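You operate a simulated robot arm through the tools that you are given. There is no shell and no other tool.

You are at the controls of a simulated two-armed robot. One attempt, no reset.

Task
Warm the dryer to 50 degrees or more, then shut the heater.
Fine: fresh slider open and blower on first, heater at WARM, never HOT; the blower stays on.

Only the result counts: the job must be done as asked and must still hold three seconds after the hand-in. Knocking over, shifting, dropping, spilling or breaking anything else fails it.

Robot
Two 7-joint arms with fingered hands on one trunk that stands fixed in place. Base frame: the origin is at the foot of the trunk, x ahead of it, y to its left, z up. Lengths are in mm, angles in rad, forces in N, time in s.
The left shoulder is at [70, 172, 1738], the right one opposite. With the tool pointing down near the work surface each hand reaches from about 100 to 940 mm from the base axis, measured 20 degrees to its own side. Payload 5 kg a hand.
The tool frame of a hand sits at the grasp point between the pads (the TCP): z along the fingers, y along the line on which they close. The tips reach 43 mm beyond it. Largest opening 144 mm; the body of the gripper starts 50 mm behind the TCP. The gripper is a hand of 5 fingers: y runs from the thumb to the fingers, the wrist lies at [-21, -124, -221] in the tool frame, and closing takes about 1.5 s.
Orientation is told as [roll, pitch, yaw] about the base's x, y, z axes, in that order, counted from this pose: with the fingers straight down and the wrist toward the robot, the tool's x, y and z point along [0, 1, 0], [1, 0, 0] and [0, 0, -1] of the base frame.

Tools
- The arms move only by the tool send_rows. It takes "left_targets", "right_targets" or both (then of equal length, played together; a hand with none holds still); each is a list of rows, each a list of 7 numbers: the opening, from 0 (shut) to 1 (fully open), then the shift along the tool's x, y, z in mm, then the turn, a rotation vector about the tool's x, y, z in rad. In form: [[claw, tx, ty, tz, wx, wy, wz], ...]. A call has 1 to 20 rows; each row is the pose to reach, as a shift and turn from the pose commanded when the call began, along the tool's axes at that moment. A row lasts 0.2 s, in which the tool goes at most 50 mm and 0.15 rad; a call with a longer step from one row to the next is refused whole, and so is a gripper value outside its range. A pose out of reach is approached as far as the arm can. The call stops where the force on the tool passes 70 N (or 10 N more than at its start, if that is more) or the arm is blocked; 0.2 s more then pass. Each finger travels about 45 mm/s and halts on what it meets, pressing with about 29 N; the grip force reading is that of the motor and also rises with nothing between the fingers. The clock runs only during rows and for 0.2 s after the last one: add rows that repeat a pose to give the fingers time. The reply holds the time, the measured pose of the TCP, the force on the tool along the base axes, the opening and the grip force, in the units named above and with some noise, with the torque about the TCP (base axes, N m) and any sound that the robot's microphone picked up.
- Cameras (640 x 400 px; columns grow to the right, rows downward): "scene" is now at [111.9, 29.9, 1940.6]; the picture's right is [0.46, -0.89, 0.00], its down [-0.76, -0.39, -0.52] and it looks along [0.46, 0.24, -0.85] (base axes); focal length 328 px, centre (320, 200). "left" rides on the left gripper at [-86, -108, -168] in its tool frame; the picture's right is [-0.80, -0.28, 0.53], its down [0.54, -0.73, 0.42] and it looks along [0.27, 0.63, 0.73] (tool axes); focal length 275 px, centre (320, 200). "right" rides on the right gripper at [86, -108, -168] in its tool frame; the picture's right is [-0.80, 0.28, -0.53], its down [-0.54, -0.73, 0.42] and it looks along [-0.27, 0.63, 0.73] (tool axes); focal length 275 px, centre (320, 200). There is no depth. A picture from a camera that has moved, and an enlarged one, comes with that camera's place and axes in the base frame and with its lens.
- grab_frame(camera): a new picture of that camera. The clock stands still meanwhile.
- slide_trunk(by): slides the trunk up (or, below 0, down) by that many mm; the arms and the scene camera ride with it, the base frame stays. It gives what a move gives, with no picture.
- hand_shape(shape, hand): the hand has 5 fingers and takes this shape, open, in about a second: jaw (thumb against the fingers, like two jaws); tri (thumb and two fingers); tip (a fingertip pinch); poke (one finger out to press); point (the index stretched); flat (the hand flat); cup (the hand cupped); fist (a fist). The gripper value then closes the fingers along that shape, each until it touches; the sizes above hold for jaw. It gives what a move gives, with no picture.
- aim_head(pan, tilt): turns the head with the scene camera to pan (to the left, within 1.501 rad either way) and tilt (down, from -0.506 to 1.204), counted from straight ahead of the robot. It gives what a move gives.
- close_up(camera, box): a new picture of the part [left, top, right, bottom] of that camera's present view, enlarged. The clock stands still meanwhile.
- sign_off(): hands the job in; it is judged then, once.

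Nothing tells you positions but the pictures and the camera data. Unless the task says otherwise, let go and move clear before handing in.

The tools are called after "Request:" as name(argument=value, ...) on one line, values as JSON. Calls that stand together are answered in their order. send_rows: Moves the arms, as the interface text tells. Its arguments: {"type":"object","properties":{"left_targets":{"type":"array","items":{"type":"array","items":{"type":"number"}}},"right_targets":{"type":"array","items":{"type":"array","items":{"type":"number"}}}},"required":[]} The other tools are called the same way: slide_trunk (by) slides the trunk up or down; hand_shape (shape, hand) gives the hand a shape; aim_head (pan, tilt) turns the head that bears the scene camera; grab_frame (camera) takes a picture; close_up (camera, box) takes an enlarged picture of a part of a camera's view; sign_off () hands the job in.

At the start:

```text
time: 0.0
left_eef_pos: [565.8, 340.1, 1283.4]
left_ee_rot: [0.001, 0.002, 0.0]
left_force: [-0.2, 0.7, -0.8]
left_ft_torque: [0.0, 0.02, 0.01]
left_opening: 143.7
left_grasp_force: 0.0
left_shape: jaw
right_eef_pos: [405.1, -92.9, 1271.7]
right_ee_rot: [0.0, 0.002, 0.0]
right_force: [-0.1, -0.4, -0.1]
right_ft_torque: [0.01, 0.0, 0.0]
right_opening: 143.4
right_grasp_force: 0.0
right_shape: jaw
trunk travel left (down, up): [-836.0, 104.0]
head pan, tilt: [0.48, 1.023]
```

scene: 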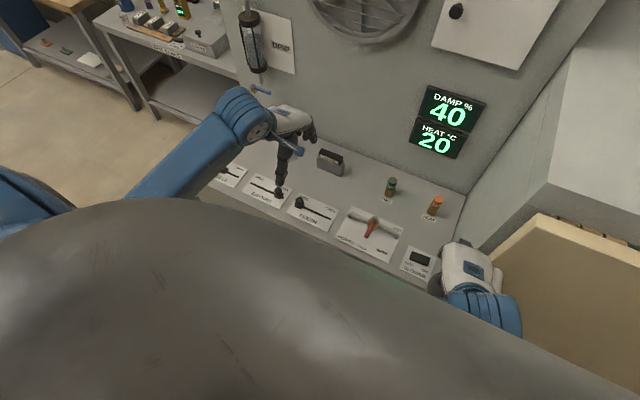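
right: 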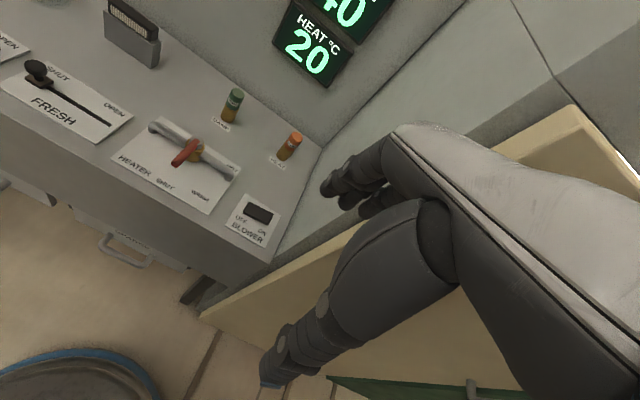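
left: 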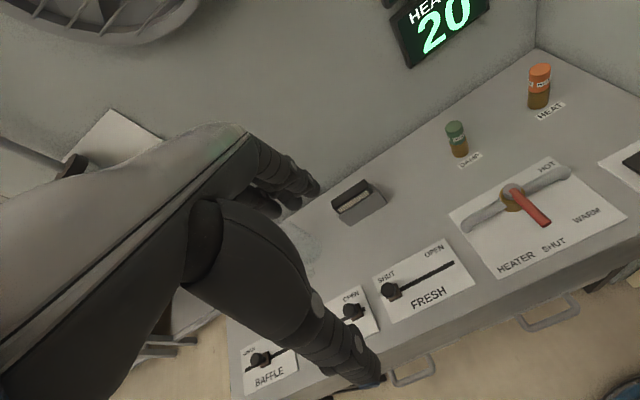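

I see a console with sliders (baffle, another one, fresh), a heater lever, a blower rocker and two lamps, plus a panel reading DAMP 40, HEAT 20. I'll take enlarged views to read the labels before moving.

Request:
close_up(camera="scene", box=[200, 140, 460, 300])

Request:
close_up(camera="right", box=[0, 40, 320, 260])

Request:
close_up(camera="left", box=[220, 60, 640, 400])

```text
2.46 times, centred on (330, 220) of scene
camera zoom: at [111.9, 29.9, 1940.6], right [0.46, -0.89, 0.0], down [-0.76, -0.39, -0.52], along [0.46, 0.24, -0.85], focal length 806 px, centre (295, 151)
```

zoom: 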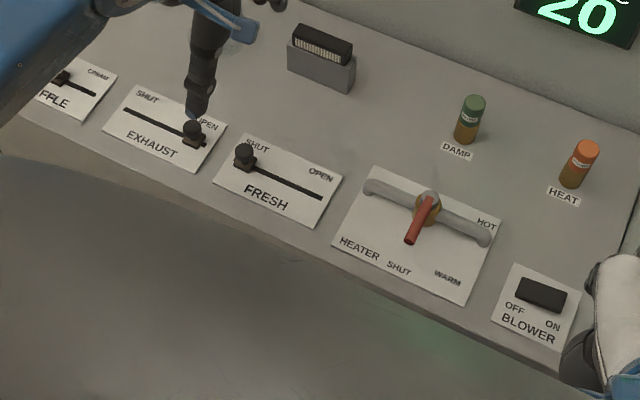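

```text
1.82 times, centred on (160, 150) of right
camera zoom: at [296.9, -5.9, 1439.7], right [0.28, -0.8, 0.53], down [-0.73, -0.54, -0.42], along [0.63, -0.27, -0.73], focal length 500 px, centre (611, 291)
```

zoom: 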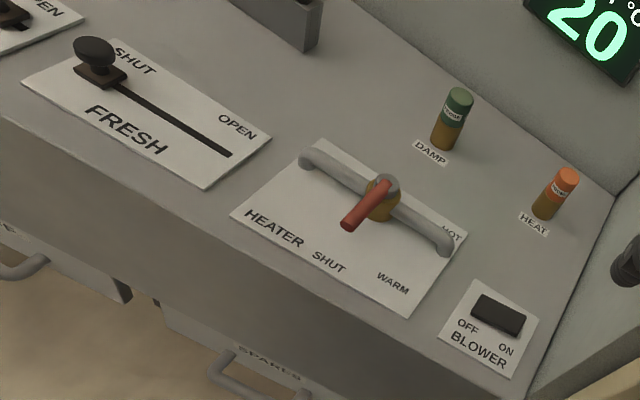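

```text
1.18 times, centred on (430, 230) of left
camera zoom: at [456.9, 253.9, 1450.5], right [-0.28, -0.8, -0.53], down [-0.73, 0.54, -0.42], along [0.63, 0.27, -0.73], focal length 324 px, centre (191, 165)
```

zoom: 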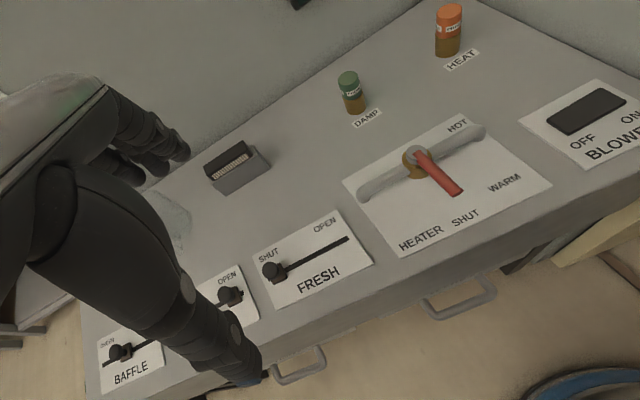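

Request:
close_up(camera="left", box=[440, 140, 640, 280])

Request:
close_up(camera="right", box=[100, 80, 300, 260])

Request:
close_up(camera="right", box=[0, 40, 150, 150])

Request:
close_up(camera="left", box=[340, 220, 500, 340])

```text
2.86 times, centred on (540, 210) of left
camera zoom: at [456.9, 253.9, 1450.5], right [-0.28, -0.8, -0.53], down [-0.73, 0.54, -0.42], along [0.63, 0.27, -0.73], focal length 786 px, centre (-309, 171)
```

zoom: 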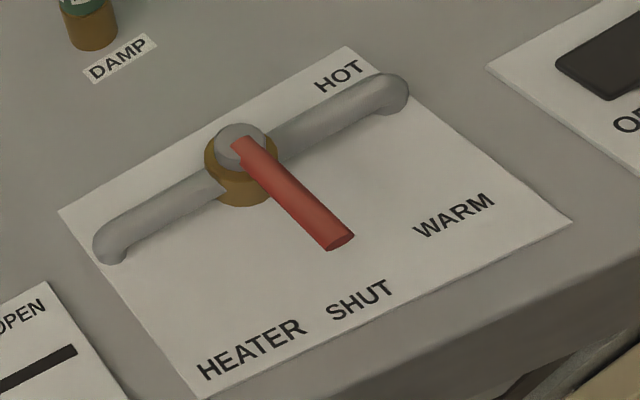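

```text
2.22 times, centred on (200, 170) of right
camera zoom: at [296.9, -5.9, 1439.7], right [0.28, -0.8, 0.53], down [-0.73, -0.54, -0.42], along [0.63, -0.27, -0.73], focal length 612 px, centre (587, 267)
```

zoom: 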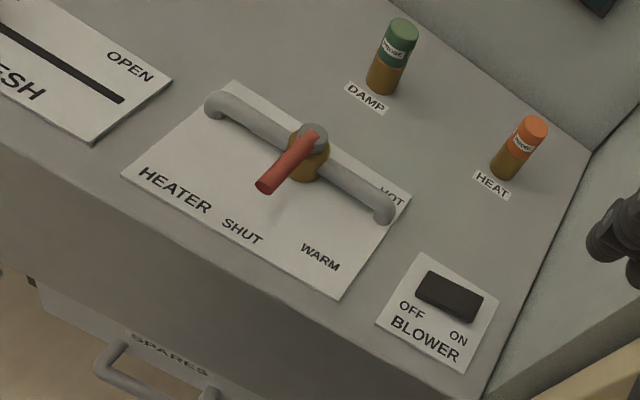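

```text
3.64 times, centred on (75, 95) of right
camera zoom: at [296.9, -5.9, 1439.7], right [0.28, -0.8, 0.53], down [-0.73, -0.54, -0.42], along [0.63, -0.27, -0.73], focal length 1001 px, centre (1211, 582)
```

zoom: 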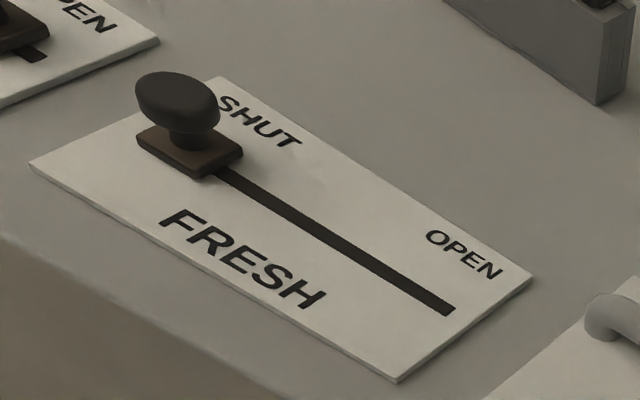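

```text
3.33 times, centred on (420, 280) of left
camera zoom: at [456.9, 253.9, 1450.5], right [-0.28, -0.8, -0.53], down [-0.73, 0.54, -0.42], along [0.63, 0.27, -0.73], focal length 918 px, centre (-13, -67)
```

zoom: 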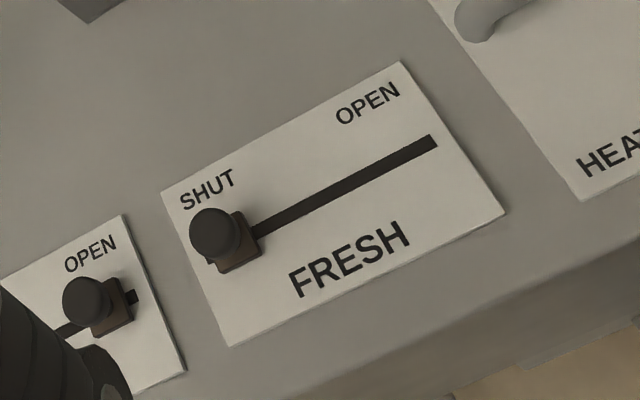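

The console lines up with the base axes at z≈889. I take the fresh knob to be near (626, 382, 929) with its slot running to y≈255. The heater hub is near (670, 109) with its lever tip at (598, 110, 943), and the blower rocker is near (632, -79) with ON toward -y. I'll look around for obstacles and try the poke shape.

Request:
aim_head(pan=0.0, tilt=0.9)

Request:
hand_shape(hand="left", shape="poke")

Request:
hand_shape(hand="right", shape="poke")

Request:
grab_frame(camera="scene")

Request:
grab_frame(camera="left")

Request:
grab_frame(camera="right")

```text
time: 0.9
left_eef_pos: [565.4, 340.9, 1283.0]
left_ee_rot: [0.001, 0.0, -0.001]
left_force: [0.7, 0.3, 0.2]
left_ft_torque: [-0.03, 0.0, -0.01]
left_opening: 143.7
left_grasp_force: 0.1
left_shape: jaw
right_eef_pos: [406.9, -91.6, 1272.2]
right_ee_rot: [0.0, 0.0, 0.001]
right_force: [0.7, -0.3, 0.1]
right_ft_torque: [0.02, 0.01, -0.03]
right_opening: 143.5
right_grasp_force: 0.1
right_shape: jaw
trunk travel left (down, up): [-836.0, 104.0]
head pan, tilt: [0.0, 0.901]
```

```text
time: 1.8
left_eef_pos: [566.3, 340.4, 1282.6]
left_ee_rot: [0.0, 0.002, 0.0]
left_force: [0.5, 0.0, 0.0]
left_ft_torque: [0.03, -0.01, -0.02]
left_opening: 0.2
left_grasp_force: 0.2
left_shape: poke
right_eef_pos: [406.4, -91.2, 1272.3]
right_ee_rot: [0.0, 0.0, 0.0]
right_force: [0.2, -0.3, -0.9]
right_ft_torque: [-0.02, 0.03, -0.02]
right_opening: 143.3
right_grasp_force: 0.0
right_shape: jaw
trunk travel left (down, up): [-836.0, 104.0]
head pan, tilt: [0.0, 0.901]
```

```text
time: 2.7
left_eef_pos: [565.6, 340.6, 1282.5]
left_ee_rot: [-0.001, 0.001, -0.001]
left_force: [-0.9, -0.1, 0.5]
left_ft_torque: [0.01, 0.0, 0.03]
left_opening: 0.2
left_grasp_force: 0.0
left_shape: poke
right_eef_pos: [405.6, -92.3, 1272.2]
right_ee_rot: [0.0, 0.0, -0.001]
right_force: [-0.7, 0.3, -0.1]
right_ft_torque: [-0.01, -0.01, 0.0]
right_opening: 0.1
right_grasp_force: 0.0
right_shape: poke
trunk travel left (down, up): [-836.0, 104.0]
head pan, tilt: [0.0, 0.901]
```

```text
taken
camera scene: at [127.1, -1.5, 1949.4], right [0.0, -1.0, 0.0], down [-0.78, 0.0, -0.62], along [0.62, 0.0, -0.78], focal length 328 px, centre (320, 200)
```

scene: 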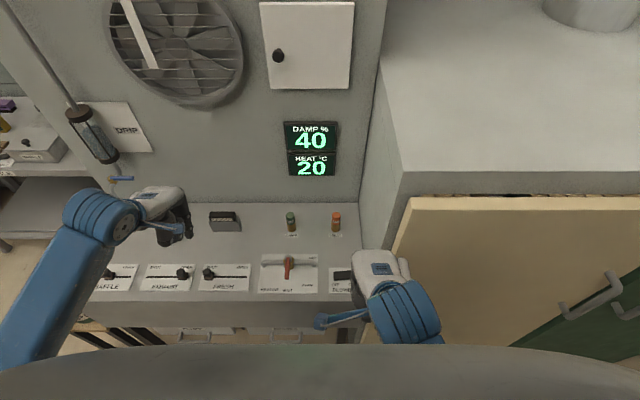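

```text
taken
camera left: at [457.0, 254.0, 1450.4], right [-0.28, -0.8, -0.53], down [-0.73, 0.54, -0.42], along [0.63, 0.27, -0.73], focal length 275 px, centre (320, 200)
```

left: 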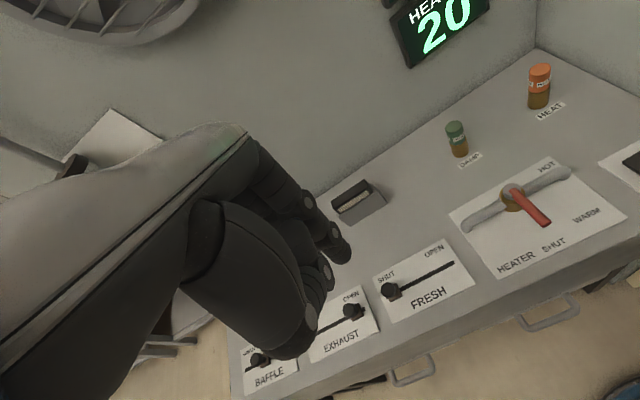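

```text
taken
camera right: at [297.0, -5.9, 1439.7], right [0.28, -0.8, 0.53], down [-0.73, -0.54, -0.42], along [0.63, -0.27, -0.73], focal length 275 px, centre (320, 200)
```

right: 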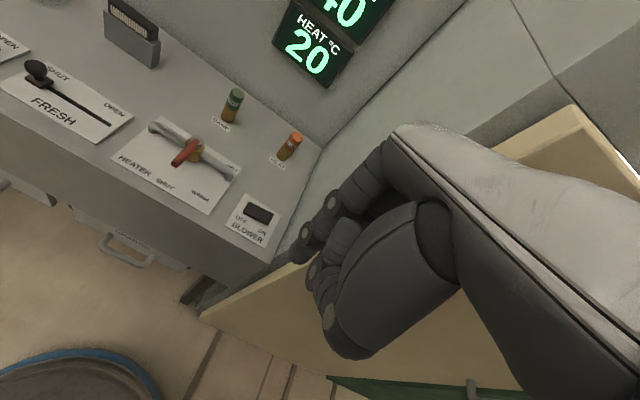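

Request:
close_up(camera="scene", box=[310, 230, 450, 350])

Request:
close_up(camera="scene", box=[90, 170, 350, 320])

Request:
close_up(camera="right", box=[260, 120, 480, 380])

Request:
close_up(camera="left", box=[160, 120, 400, 380])

```text
3.33 times, centred on (380, 290) of scene
camera zoom: at [127.1, -1.5, 1949.4], right [0.0, -1.0, 0.0], down [-0.78, 0.0, -0.62], along [0.62, 0.0, -0.78], focal length 1092 px, centre (120, -100)
```

zoom: 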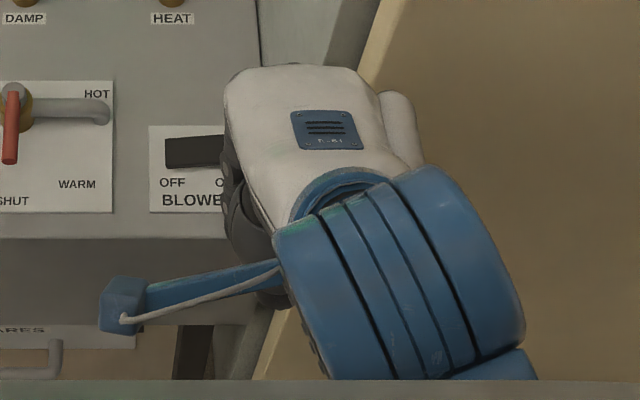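

```text
2.46 times, centred on (220, 245) of scene
camera zoom: at [127.1, -1.5, 1949.4], right [0.0, -1.0, 0.0], down [-0.78, 0.0, -0.62], along [0.62, 0.0, -0.78], focal length 806 px, centre (566, 89)
```

zoom: 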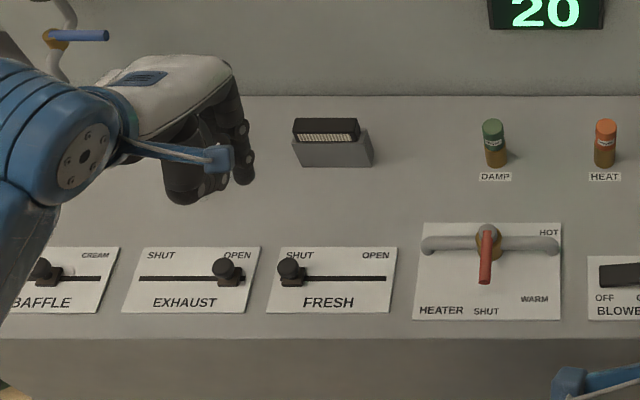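

```text
1.54 times, centred on (370, 250) of right
camera zoom: at [297.0, -5.9, 1439.7], right [0.28, -0.8, 0.53], down [-0.73, -0.54, -0.42], along [0.63, -0.27, -0.73], focal length 424 px, centre (243, 123)
```

zoom: 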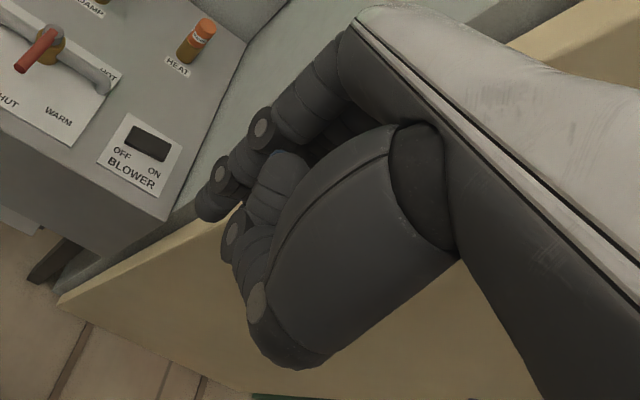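

```text
1.54 times, centred on (280, 250) of left
camera zoom: at [457.0, 254.0, 1450.4], right [-0.28, -0.8, -0.53], down [-0.73, 0.54, -0.42], along [0.63, 0.27, -0.73], focal length 424 px, centre (382, 123)
```

zoom: 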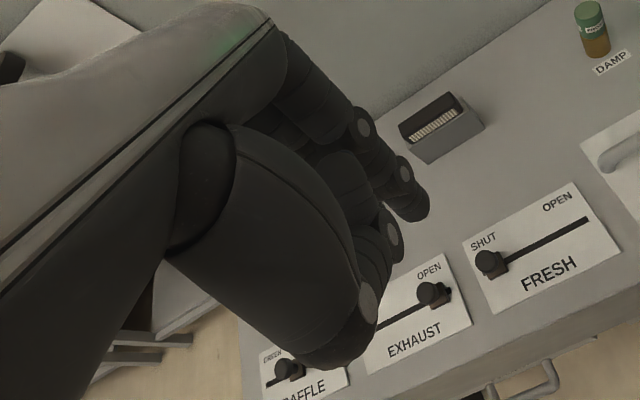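

The poke shape puts the index finger out, but its tip offset is unclear from this angle. I'll shift the left hand toward the middle, high above the console, to get parallax on its fingertip.

Request:
send_rows(left_targets=[[0, -40, 0, 0, 0, 0, 0], [0, -80, 0, 0, 0, 0, 0], [0, -120, 0, 0, 0, 0, 0], [0, -160, 0, 0, 0, 0, 0], [0, -200, 0, 0, 0, 0, 0], [0, -220, 0, 0, 0, 0, 0], [0, -220, 0, 0, 0, 0, 0]])

Request:
grab_frame(camera="scene")

Request:
close_up(camera="scene", box=[210, 170, 350, 290])

Request:
grab_frame(camera="right")

Request:
grab_frame(camera="left")

```text
time: 4.3
left_eef_pos: [565.3, 117.5, 1285.3]
left_ee_rot: [0.001, -0.001, -0.001]
left_force: [-0.7, 0.1, 0.0]
left_ft_torque: [-0.03, 0.0, 0.01]
left_opening: 0.0
left_grasp_force: 0.1
left_shape: poke
right_eef_pos: [406.1, -91.9, 1272.5]
right_ee_rot: [-0.003, -0.001, 0.0]
right_force: [-1.0, 0.5, 0.3]
right_ft_torque: [-0.02, 0.01, -0.03]
right_opening: 0.2
right_grasp_force: 0.0
right_shape: poke
trunk travel left (down, up): [-836.0, 104.0]
head pan, tilt: [0.0, 0.901]
```

```text
taken
camera scene: at [126.8, -0.1, 1949.4], right [0.0, -1.0, 0.0], down [-0.78, 0.0, -0.62], along [0.62, 0.0, -0.78], focal length 328 px, centre (320, 200)
```

scene: 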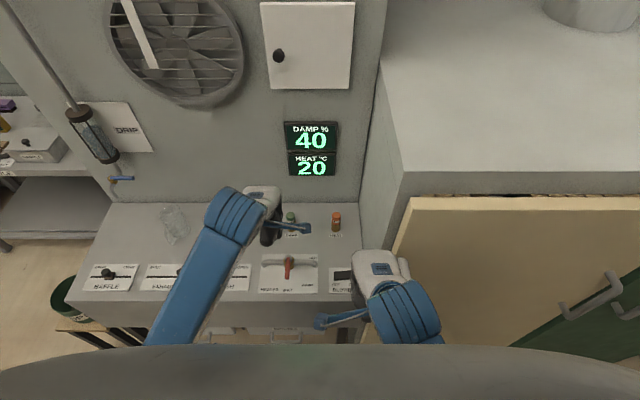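

```text
3.33 times, centred on (280, 230) of scene
camera zoom: at [126.8, -0.1, 1949.4], right [0.0, -1.0, 0.0], down [-0.78, 0.0, -0.62], along [0.62, 0.0, -0.78], focal length 1092 px, centre (453, 100)
```

zoom: 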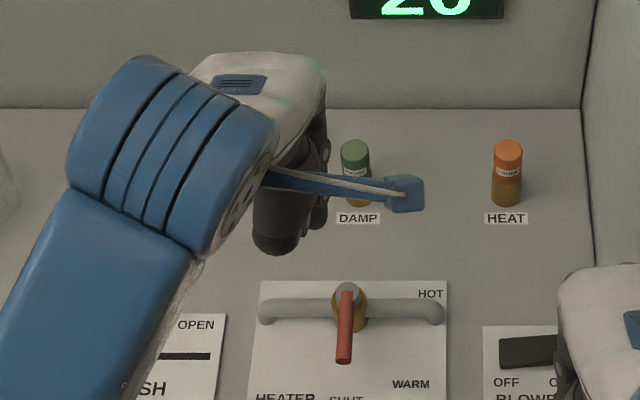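

```text
taken
camera right: at [296.7, -4.8, 1439.8], right [0.28, -0.8, 0.53], down [-0.73, -0.54, -0.42], along [0.63, -0.27, -0.73], focal length 275 px, centre (320, 200)
```

right: 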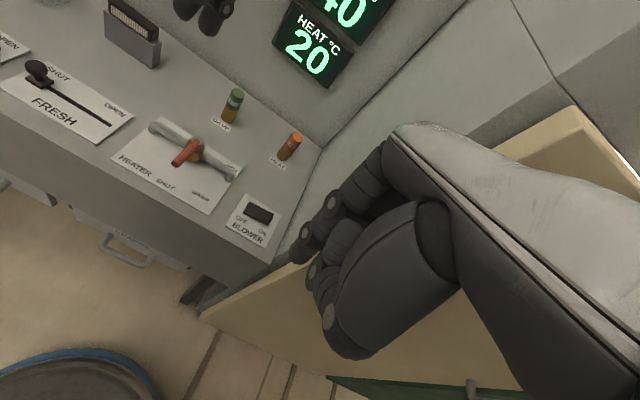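

```text
taken
camera left: at [456.7, 31.7, 1451.7], right [-0.28, -0.8, -0.53], down [-0.73, 0.54, -0.42], along [0.63, 0.27, -0.73], focal length 275 px, centre (320, 200)
```

left: 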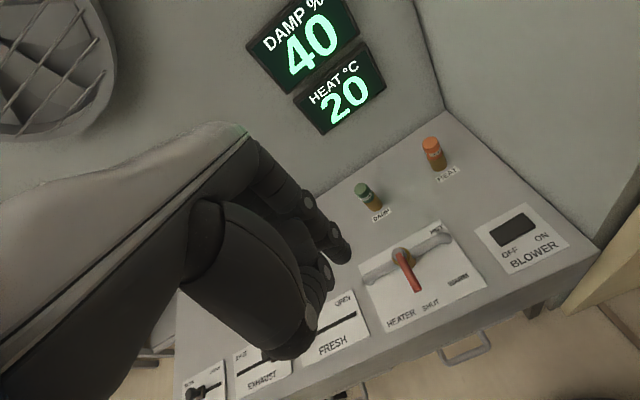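

Request:
close_up(camera="right", box=[150, 0, 250, 60])

Request:
close_up(camera="left", box=[260, 160, 380, 370])

Request:
close_up(camera="left", box=[340, 180, 600, 340])

```text
6.40 times, centred on (200, 30) of right
camera zoom: at [296.7, -4.8, 1439.8], right [0.28, -0.8, 0.53], down [-0.73, -0.54, -0.42], along [0.63, -0.27, -0.73], focal length 1762 px, centre (1088, 1288)
```

zoom: 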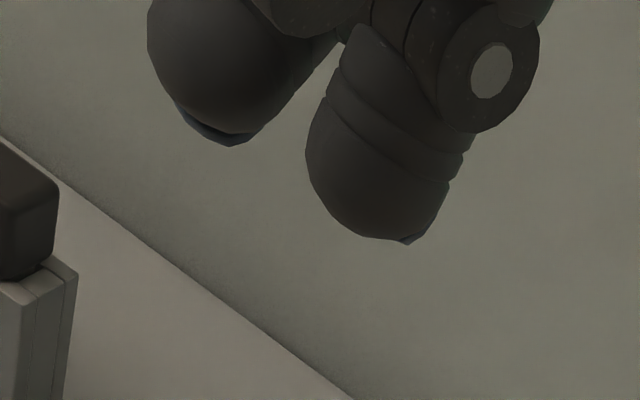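

```text
1.90 times, centred on (320, 265) of left
camera zoom: at [456.7, 31.7, 1451.7], right [-0.28, -0.8, -0.53], down [-0.73, 0.54, -0.42], along [0.63, 0.27, -0.73], focal length 524 px, centre (320, 76)
```

zoom: 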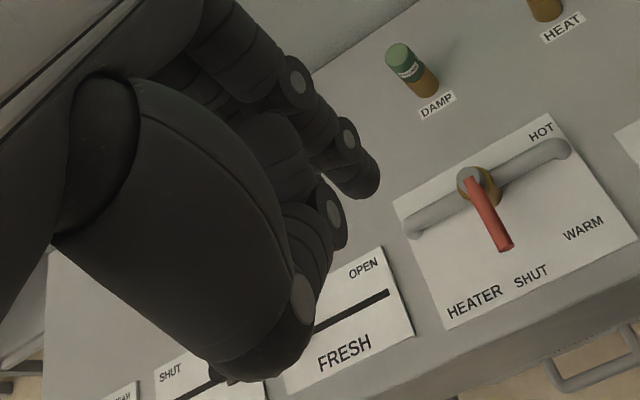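

```text
2.46 times, centred on (470, 260) of left
camera zoom: at [456.7, 31.7, 1451.7], right [-0.28, -0.8, -0.53], down [-0.73, 0.54, -0.42], along [0.63, 0.27, -0.73], focal length 678 px, centre (-49, 52)
```

zoom: 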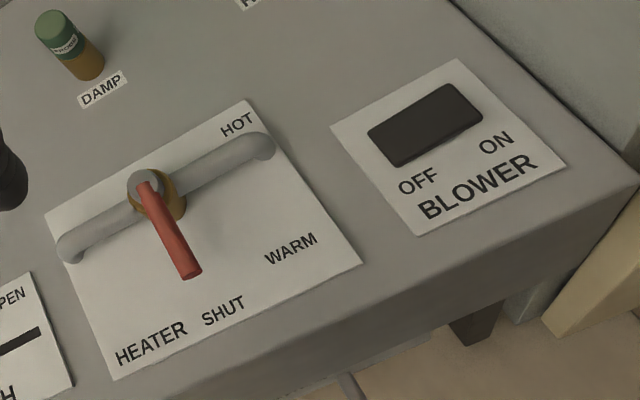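

The left index tip in poke sits about 15 mm to the right of the TCP and 38 mm below it. For the fresh knob I'll use the jaw shape with a straddling grip, so the left hand goes to hover over the knob first.

Request:
hand_shape(hand="left", shape="jaw")

Request:
send_rows(left_targets=[[0.6, 40, 10, 0, 0, 0, 0], [0.6, 80, 20, 0, 0, 0, 0], [0.6, 120, 30, 0, 0, 0, 0], [0.6, 160, 40, 0, 0, 0, 0], [0.6, 200, 50, 0, 0, 0, 0], [0.6, 240, 60, 0, 0, 0, 0], [0.6, 264, 60, 30, 0, 0, 0], [0.6, 264, 60, 70, 0, 0, 0], [0.6, 264, 60, 110, 0, 0, 0], [0.6, 264, 60, 150, 0, 0, 0], [0.6, 264, 60, 190, 0, 0, 0], [0.6, 264, 60, 230, 0, 0, 0], [0.6, 264, 60, 230, 0, 0, 0]])

Request:
grab_frame(camera="left")

Request:
grab_frame(camera="scene")

Request:
grab_frame(camera="right")

```text
time: 5.2
left_eef_pos: [564.7, 116.6, 1284.0]
left_ee_rot: [0.0, -0.001, 0.002]
left_force: [-0.3, 0.7, -0.5]
left_ft_torque: [0.0, 0.03, 0.0]
left_opening: 144.0
left_grasp_force: 0.1
left_shape: jaw
right_eef_pos: [405.3, -91.9, 1273.0]
right_ee_rot: [0.0, 0.001, 0.0]
right_force: [-0.1, 0.1, 0.1]
right_ft_torque: [-0.02, -0.01, 0.02]
right_opening: 0.3
right_grasp_force: 0.0
right_shape: poke
trunk travel left (down, up): [-836.0, 104.0]
head pan, tilt: [0.0, 0.901]
```

```text
time: 8.0
left_eef_pos: [624.0, 382.2, 1052.6]
left_ee_rot: [-0.002, 0.0, -0.002]
left_force: [0.1, -0.1, 0.2]
left_ft_torque: [-0.01, 0.04, 0.0]
left_opening: 86.8
left_grasp_force: 0.0
left_shape: jaw
right_eef_pos: [406.2, -92.3, 1271.6]
right_ee_rot: [0.002, 0.0, 0.001]
right_force: [-0.8, 0.2, 0.2]
right_ft_torque: [0.01, 0.0, -0.01]
right_opening: 0.0
right_grasp_force: 0.2
right_shape: poke
trunk travel left (down, up): [-836.0, 104.0]
head pan, tilt: [0.0, 0.901]
```

```text
taken
camera left: at [515.9, 296.3, 1220.4], right [-0.28, -0.8, -0.53], down [-0.73, 0.54, -0.42], along [0.63, 0.27, -0.73], focal length 275 px, centre (320, 200)
```

left: 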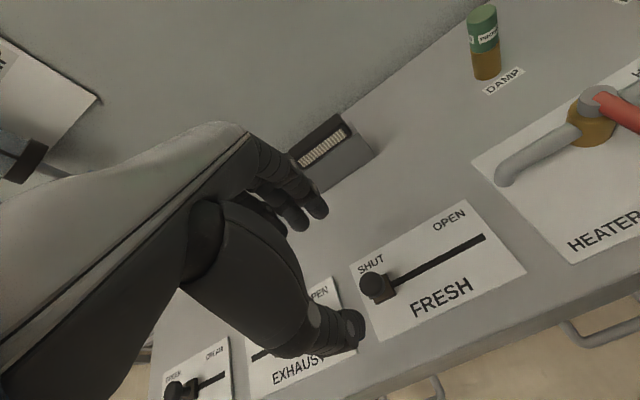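

```text
taken
camera scene: at [127.0, -1.4, 1949.4], right [0.0, -1.0, 0.0], down [-0.78, 0.0, -0.62], along [0.62, 0.0, -0.78], focal length 328 px, centre (320, 200)
```

scene: 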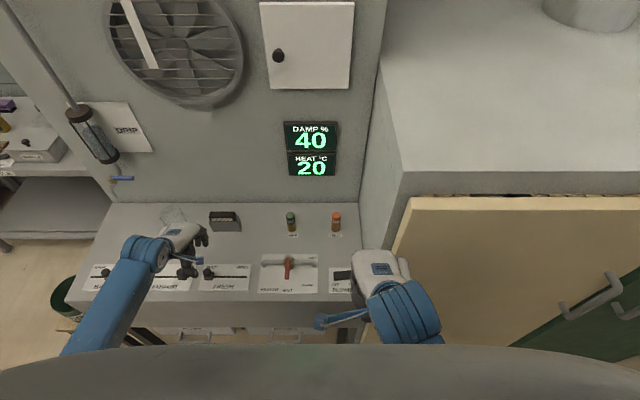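

```text
taken
camera right: at [296.9, -5.8, 1439.8], right [0.28, -0.8, 0.53], down [-0.73, -0.54, -0.42], along [0.63, -0.27, -0.73], focal length 275 px, centre (320, 200)
```

right: 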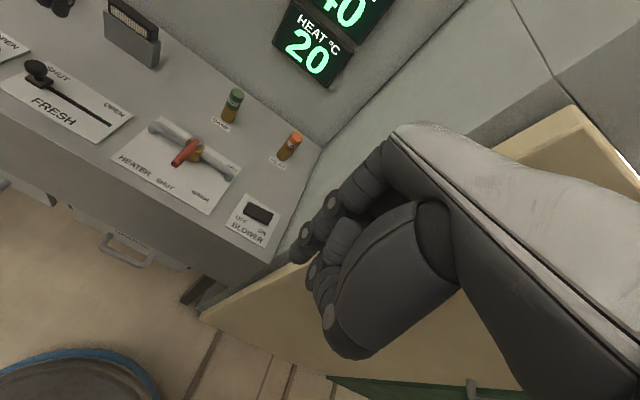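

The TCP is right over the fresh knob at about (623, 382). I'll lower part way, then check the clearances.

Request:
send_rows(left_targets=[[0.6, 0, 0, 20, 0, 0, 0], [0.6, 0, 0, 40, 0, 0, 0], [0.6, 0, 0, 60, 0, 0, 0], [0.6, 0, 0, 60, 0, 0, 0]])

Request:
grab_frame(camera="left")

Request:
close_up(camera="scene", box=[100, 200, 300, 310])

Request:
close_up(camera="right", box=[0, 0, 140, 140])

```text
time: 9.0
left_eef_pos: [624.0, 382.3, 992.6]
left_ee_rot: [0.001, 0.0, 0.0]
left_force: [-0.2, 0.8, -0.5]
left_ft_torque: [0.02, -0.02, -0.04]
left_opening: 86.8
left_grasp_force: 0.0
left_shape: jaw
right_eef_pos: [405.7, -92.2, 1272.9]
right_ee_rot: [-0.001, -0.001, 0.001]
right_force: [0.1, -0.3, 0.7]
right_ft_torque: [-0.01, -0.01, 0.01]
right_opening: 0.0
right_grasp_force: 0.1
right_shape: poke
trunk travel left (down, up): [-836.0, 104.0]
head pan, tilt: [0.0, 0.901]
```

```text
taken
camera left: at [516.4, 296.0, 1160.8], right [-0.28, -0.8, -0.53], down [-0.73, 0.54, -0.42], along [0.63, 0.27, -0.73], focal length 275 px, centre (320, 200)
```

left: 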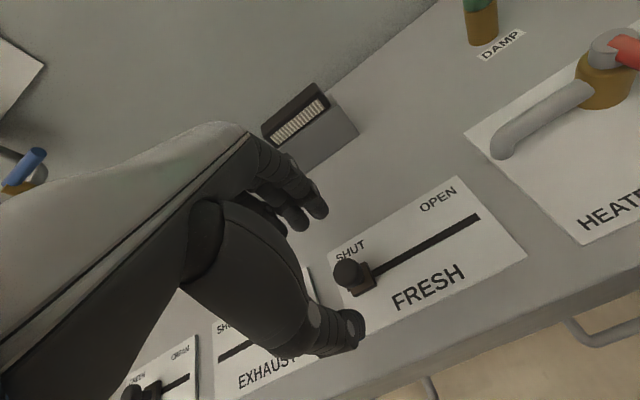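

```text
3.20 times, centred on (200, 255) of scene
camera zoom: at [126.9, -1.6, 1949.4], right [0.0, -1.0, 0.0], down [-0.78, 0.0, -0.62], along [0.62, 0.0, -0.78], focal length 1048 px, centre (704, 24)
```

zoom: 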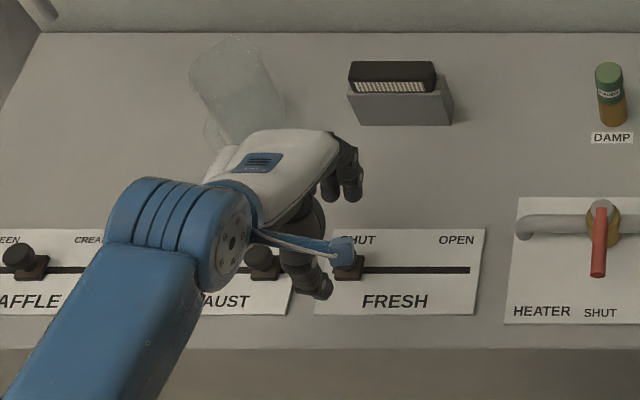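

```text
2.86 times, centred on (70, 70) of right
camera zoom: at [296.9, -5.9, 1439.7], right [0.28, -0.8, 0.53], down [-0.73, -0.54, -0.42], along [0.63, -0.27, -0.73], focal length 786 px, centre (1034, 571)
```

zoom: 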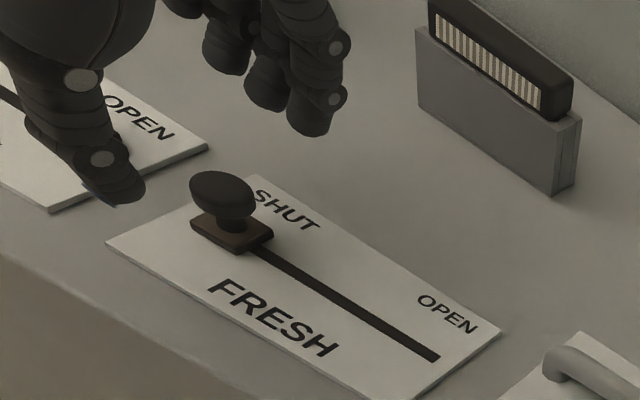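

Fingers and thumb straddle the knob, clear of the exhaust knob and the glass. I'll descend and close on the knob.

Request:
send_rows(left_targets=[[0.6, 0, 0, 15, 0, 0, 0], [0.6, 0, 0, 30, 0, 0, 0], [0.6, 0, 0, 45, 0, 0, 0], [0.6, 0, 0, 45, 0, 0, 0]])

Request:
grab_frame(camera="left")

Request:
close_up(camera="right", box=[0, 0, 140, 140])

Request:
close_up(camera="scene", box=[100, 200, 300, 310])

```text
time: 10.0
left_eef_pos: [625.5, 382.4, 949.0]
left_ee_rot: [0.001, 0.001, -0.002]
left_force: [0.2, 0.3, 0.7]
left_ft_torque: [-0.01, -0.03, -0.01]
left_opening: 86.5
left_grasp_force: 0.0
left_shape: jaw
right_eef_pos: [405.6, -92.1, 1272.2]
right_ee_rot: [0.001, 0.0, 0.001]
right_force: [0.1, 0.1, -0.2]
right_ft_torque: [-0.01, -0.03, 0.0]
right_opening: 0.0
right_grasp_force: 0.1
right_shape: poke
trunk travel left (down, up): [-836.0, 104.0]
head pan, tilt: [0.0, 0.901]
```

```text
taken
camera left: at [516.9, 295.8, 1115.8], right [-0.28, -0.8, -0.53], down [-0.73, 0.54, -0.42], along [0.63, 0.27, -0.73], focal length 275 px, centre (320, 200)
```

left: 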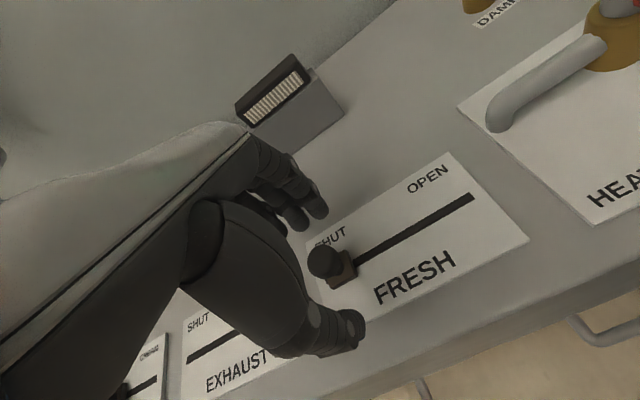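

```text
2.86 times, centred on (70, 70) of right
camera zoom: at [296.9, -5.9, 1439.7], right [0.28, -0.8, 0.53], down [-0.73, -0.54, -0.42], along [0.63, -0.27, -0.73], focal length 786 px, centre (1034, 571)
```

zoom: 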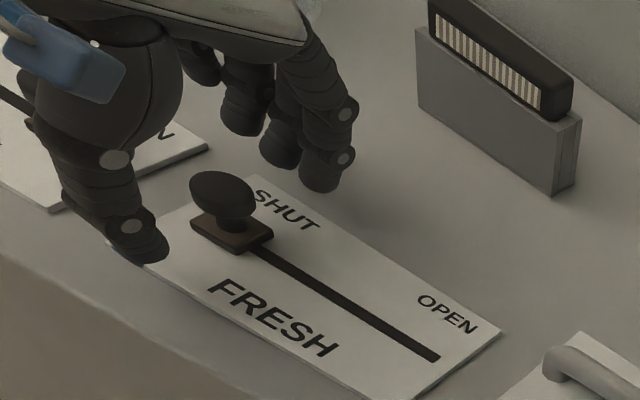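

```text
3.20 times, centred on (200, 255) of scene
camera zoom: at [127.0, -1.6, 1949.4], right [0.0, -1.0, 0.0], down [-0.78, 0.0, -0.62], along [0.62, 0.0, -0.78], focal length 1048 px, centre (704, 24)
```

zoom: 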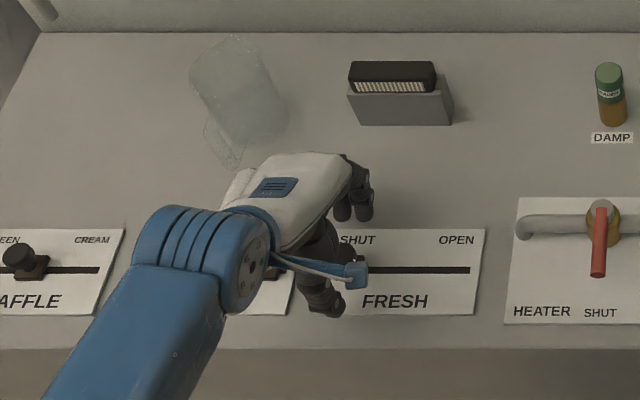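

Request:
send_rows(left_targets=[[0.6, 0, 0, 7, 0, 0, 0], [0.5, 0, 0, 7, 0, 0, 0], [0.4, 0, 0, 7, 0, 0, 0], [0.3, 0, 0, 7, 0, 0, 0], [0.2, 0, 0, 7, 0, 0, 0], [0.1, 0, 0, 7, 0, 0, 0], [0.0, 0, 0, 7, 0, 0, 0], [0.0, 0, 0, 7, 0, 0, 0], [0.0, 0, 0, 7, 0, 0, 0], [0.0, 0, 0, 7, 0, 0, 0], [0.0, 0, 0, 7, 0, 0, 0]])

Request:
close_up(camera="right", box=[0, 0, 140, 140])

Request:
grab_frame(camera="left")

```text
time: 12.4
left_eef_pos: [624.4, 382.4, 940.2]
left_ee_rot: [0.0, 0.003, 0.0]
left_force: [-8.8, -2.0, -10.9]
left_ft_torque: [-0.07, 0.16, 0.03]
left_opening: 12.5
left_grasp_force: 29.5
left_shape: jaw
right_eef_pos: [405.7, -92.3, 1272.4]
right_ee_rot: [-0.001, -0.001, -0.001]
right_force: [0.2, -0.5, 0.3]
right_ft_torque: [0.02, 0.02, 0.01]
right_opening: 0.0
right_grasp_force: 0.1
right_shape: poke
trunk travel left (down, up): [-836.0, 104.0]
head pan, tilt: [0.0, 0.901]
```

```text
2.86 times, centred on (70, 70) of right
camera zoom: at [296.9, -5.4, 1439.6], right [0.28, -0.8, 0.53], down [-0.73, -0.54, -0.42], along [0.63, -0.27, -0.73], focal length 786 px, centre (1034, 571)
```

zoom: 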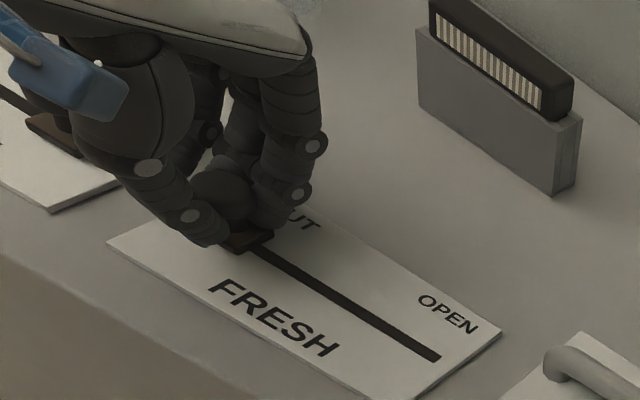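

```text
taken
camera left: at [516.0, 296.6, 1107.4], right [-0.29, -0.8, -0.53], down [-0.73, 0.54, -0.42], along [0.62, 0.27, -0.73], focal length 275 px, centre (320, 200)
```

left: 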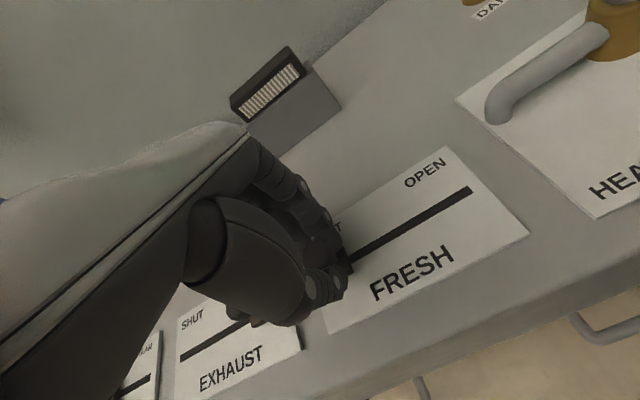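

The knob is gripped (29 N). I'll slide it toward OPEN (-y) in gentle steps.

Request:
send_rows(left_targets=[[0, -8, 0, 0, 0, 0, 0], [0, -16, 0, 0, 0, 0, 0], [0, -24, 0, 0, 0, 0, 0], [0, -32, 0, 0, 0, 0, 0], [0, -40, 0, 0, 0, 0, 0], [0, -48, 0, 0, 0, 0, 0], [0, -56, 0, 0, 0, 0, 0], [0, -64, 0, 0, 0, 0, 0], [0, -72, 0, 0, 0, 0, 0], [0, -80, 0, 0, 0, 0, 0], [0, -88, 0, 0, 0, 0, 0], [0, -94, 0, 0, 0, 0, 0], [0, -100, 0, 0, 0, 0, 0], [0, -100, 0, 0, 0, 0, 0]])

Request:
grab_frame(camera="right")

Request:
grab_frame(camera="left")

Request:
grab_frame(camera="scene")

```text
time: 15.4
left_eef_pos: [625.0, 285.4, 941.4]
left_ee_rot: [-0.003, 0.003, -0.001]
left_force: [-14.6, -0.3, -27.9]
left_ft_torque: [-0.02, 0.35, 0.02]
left_opening: 11.5
left_grasp_force: 29.4
left_shape: jaw
right_eef_pos: [408.2, -90.6, 1271.0]
right_ee_rot: [-0.003, 0.001, 0.0]
right_force: [1.0, -0.4, -0.9]
right_ft_torque: [-0.03, -0.03, -0.01]
right_opening: 0.1
right_grasp_force: 0.1
right_shape: poke
trunk travel left (down, up): [-836.0, 104.0]
head pan, tilt: [0.0, 0.901]
```

```text
taken
camera right: at [297.8, -4.8, 1439.5], right [0.28, -0.8, 0.53], down [-0.73, -0.54, -0.42], along [0.63, -0.27, -0.73], focal length 275 px, centre (320, 200)
```

right: 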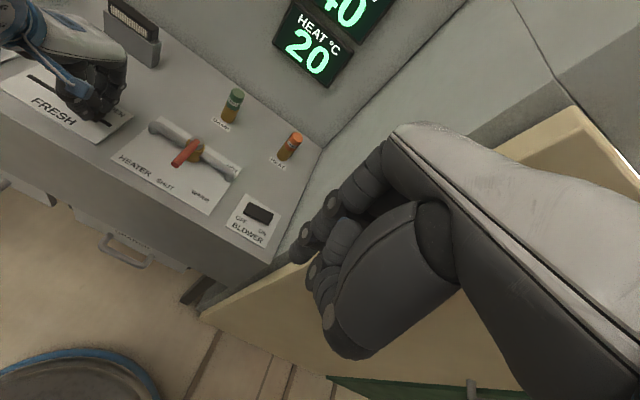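

```text
taken
camera left: at [517.1, 199.1, 1108.4], right [-0.29, -0.8, -0.53], down [-0.73, 0.54, -0.42], along [0.62, 0.27, -0.73], focal length 275 px, centre (320, 200)
```

left: 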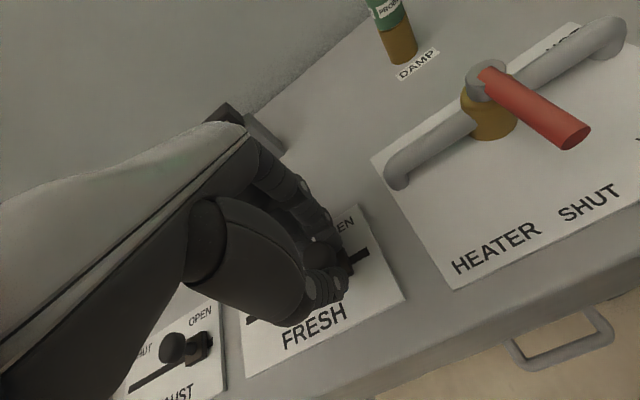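

```text
taken
camera scene: at [128.3, 0.0, 1949.2], right [0.0, -1.0, 0.0], down [-0.78, 0.0, -0.62], along [0.62, 0.0, -0.78], focal length 328 px, centre (320, 200)
```

scene: 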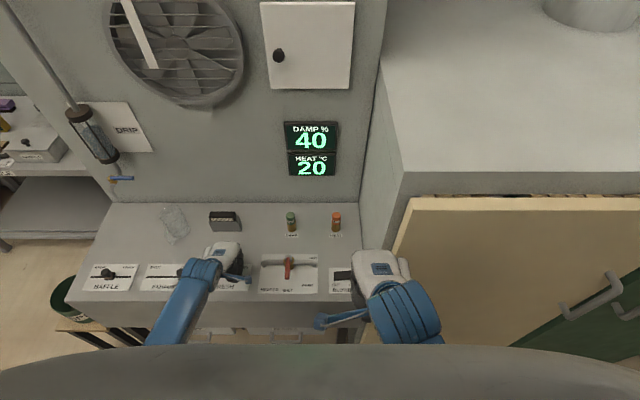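

The slider has followed; a short length of slot remains. I'll push on to the end stop.

Request:
send_rows(left_targets=[[0, -4, 0, 0, 0, 0, 0], [0, -8, 0, 0, 0, 0, 0], [0, -12, 0, 0, 0, 0, 0], [0, -16, 0, 0, 0, 0, 0], [0, -20, 0, 0, 0, 0, 0], [0, -20, 0, 0, 0, 0, 0]])

Request:
close_up(camera="left", box=[220, 160, 480, 360])

```text
time: 16.8
left_eef_pos: [623.7, 266.7, 940.5]
left_ee_rot: [0.002, 0.002, 0.003]
left_force: [-17.5, 24.2, -20.2]
left_ft_torque: [0.51, 0.41, 0.19]
left_opening: 11.2
left_grasp_force: 28.3
left_shape: jaw
right_eef_pos: [405.7, -88.6, 1272.8]
right_ee_rot: [-0.004, 0.0, 0.0]
right_force: [-0.1, 0.3, 0.1]
right_ft_torque: [-0.01, 0.01, 0.0]
right_opening: 0.0
right_grasp_force: 0.1
right_shape: poke
trunk travel left (down, up): [-836.0, 104.0]
head pan, tilt: [0.0, 0.901]
```

```text
2.00 times, centred on (350, 260) of left
camera zoom: at [516.7, 181.2, 1107.4], right [-0.28, -0.8, -0.53], down [-0.73, 0.54, -0.42], along [0.62, 0.27, -0.73], focal length 551 px, centre (260, 80)
```

zoom: 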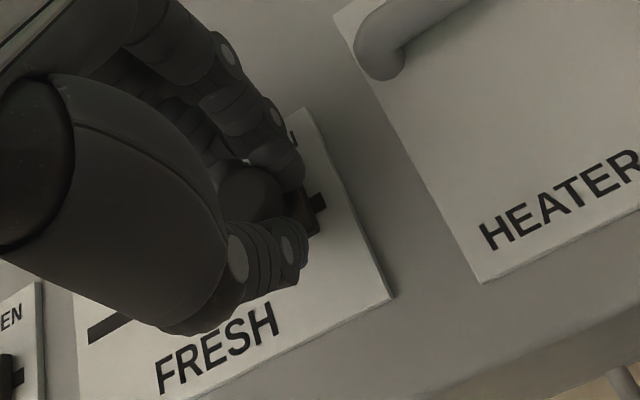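

Force along y rose to 24 N, so the slider is at its OPEN stop. I'll release and lift straight up.

Request:
send_rows(left_targets=[[0.1, 2, 0, 0, 0, 0, 0], [0.2, 2, 0, 0, 0, 0, 0], [0.35, 2, 0, 0, 0, 0, 0], [0.4, 2, 0, 0, 0, 0, 0], [0.4, 2, 0, 0, 0, 0, 0], [0.4, 2, 0, 0, 0, 0, 0], [0.4, 2, 0, -15, 0, 0, 0], [0.4, 2, 0, -40, 0, 0, 0], [0.4, 2, 0, -80, 0, 0, 0], [0.4, 2, 0, -120, 0, 0, 0], [0.4, 2, 0, -120, 0, 0, 0]])

Request:
close_up(camera="right", box=[0, 0, 140, 140])

Request:
grab_frame(camera="left")

Request:
grab_frame(camera="scene")

```text
time: 19.2
left_eef_pos: [627.1, 269.4, 1062.5]
left_ee_rot: [-0.001, 0.0, 0.0]
left_force: [-0.6, 0.3, -0.9]
left_ft_torque: [-0.01, -0.02, 0.01]
left_opening: 57.1
left_grasp_force: 0.1
left_shape: jaw
right_eef_pos: [406.6, -91.7, 1271.6]
right_ee_rot: [0.0, 0.0, 0.001]
right_force: [0.2, -0.2, -0.1]
right_ft_torque: [-0.02, 0.03, 0.01]
right_opening: 0.0
right_grasp_force: 0.1
right_shape: poke
trunk travel left (down, up): [-836.0, 104.0]
head pan, tilt: [0.0, 0.901]
```

```text
2.86 times, centred on (70, 70) of right
camera zoom: at [297.1, -5.9, 1439.7], right [0.28, -0.8, 0.53], down [-0.73, -0.54, -0.42], along [0.63, -0.27, -0.73], focal length 786 px, centre (1034, 571)
```

zoom: 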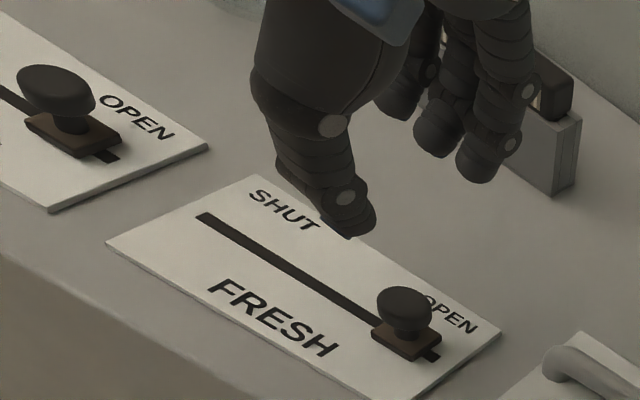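

```text
taken
camera left: at [518.7, 182.4, 1228.3], right [-0.28, -0.8, -0.53], down [-0.73, 0.54, -0.42], along [0.63, 0.27, -0.73], focal length 275 px, centre (320, 200)
```

left: 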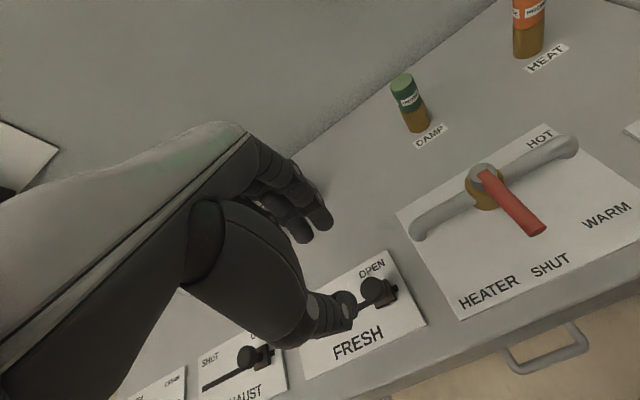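

```text
taken
camera scene: at [127.2, -1.6, 1949.3], right [0.0, -1.0, 0.0], down [-0.78, 0.0, -0.62], along [0.62, 0.0, -0.78], focal length 328 px, centre (320, 200)
```

scene: 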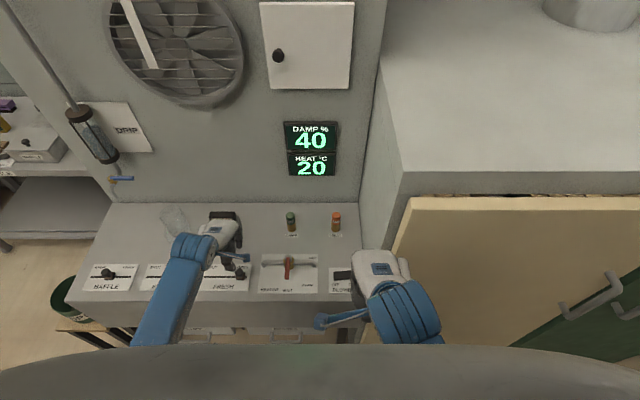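

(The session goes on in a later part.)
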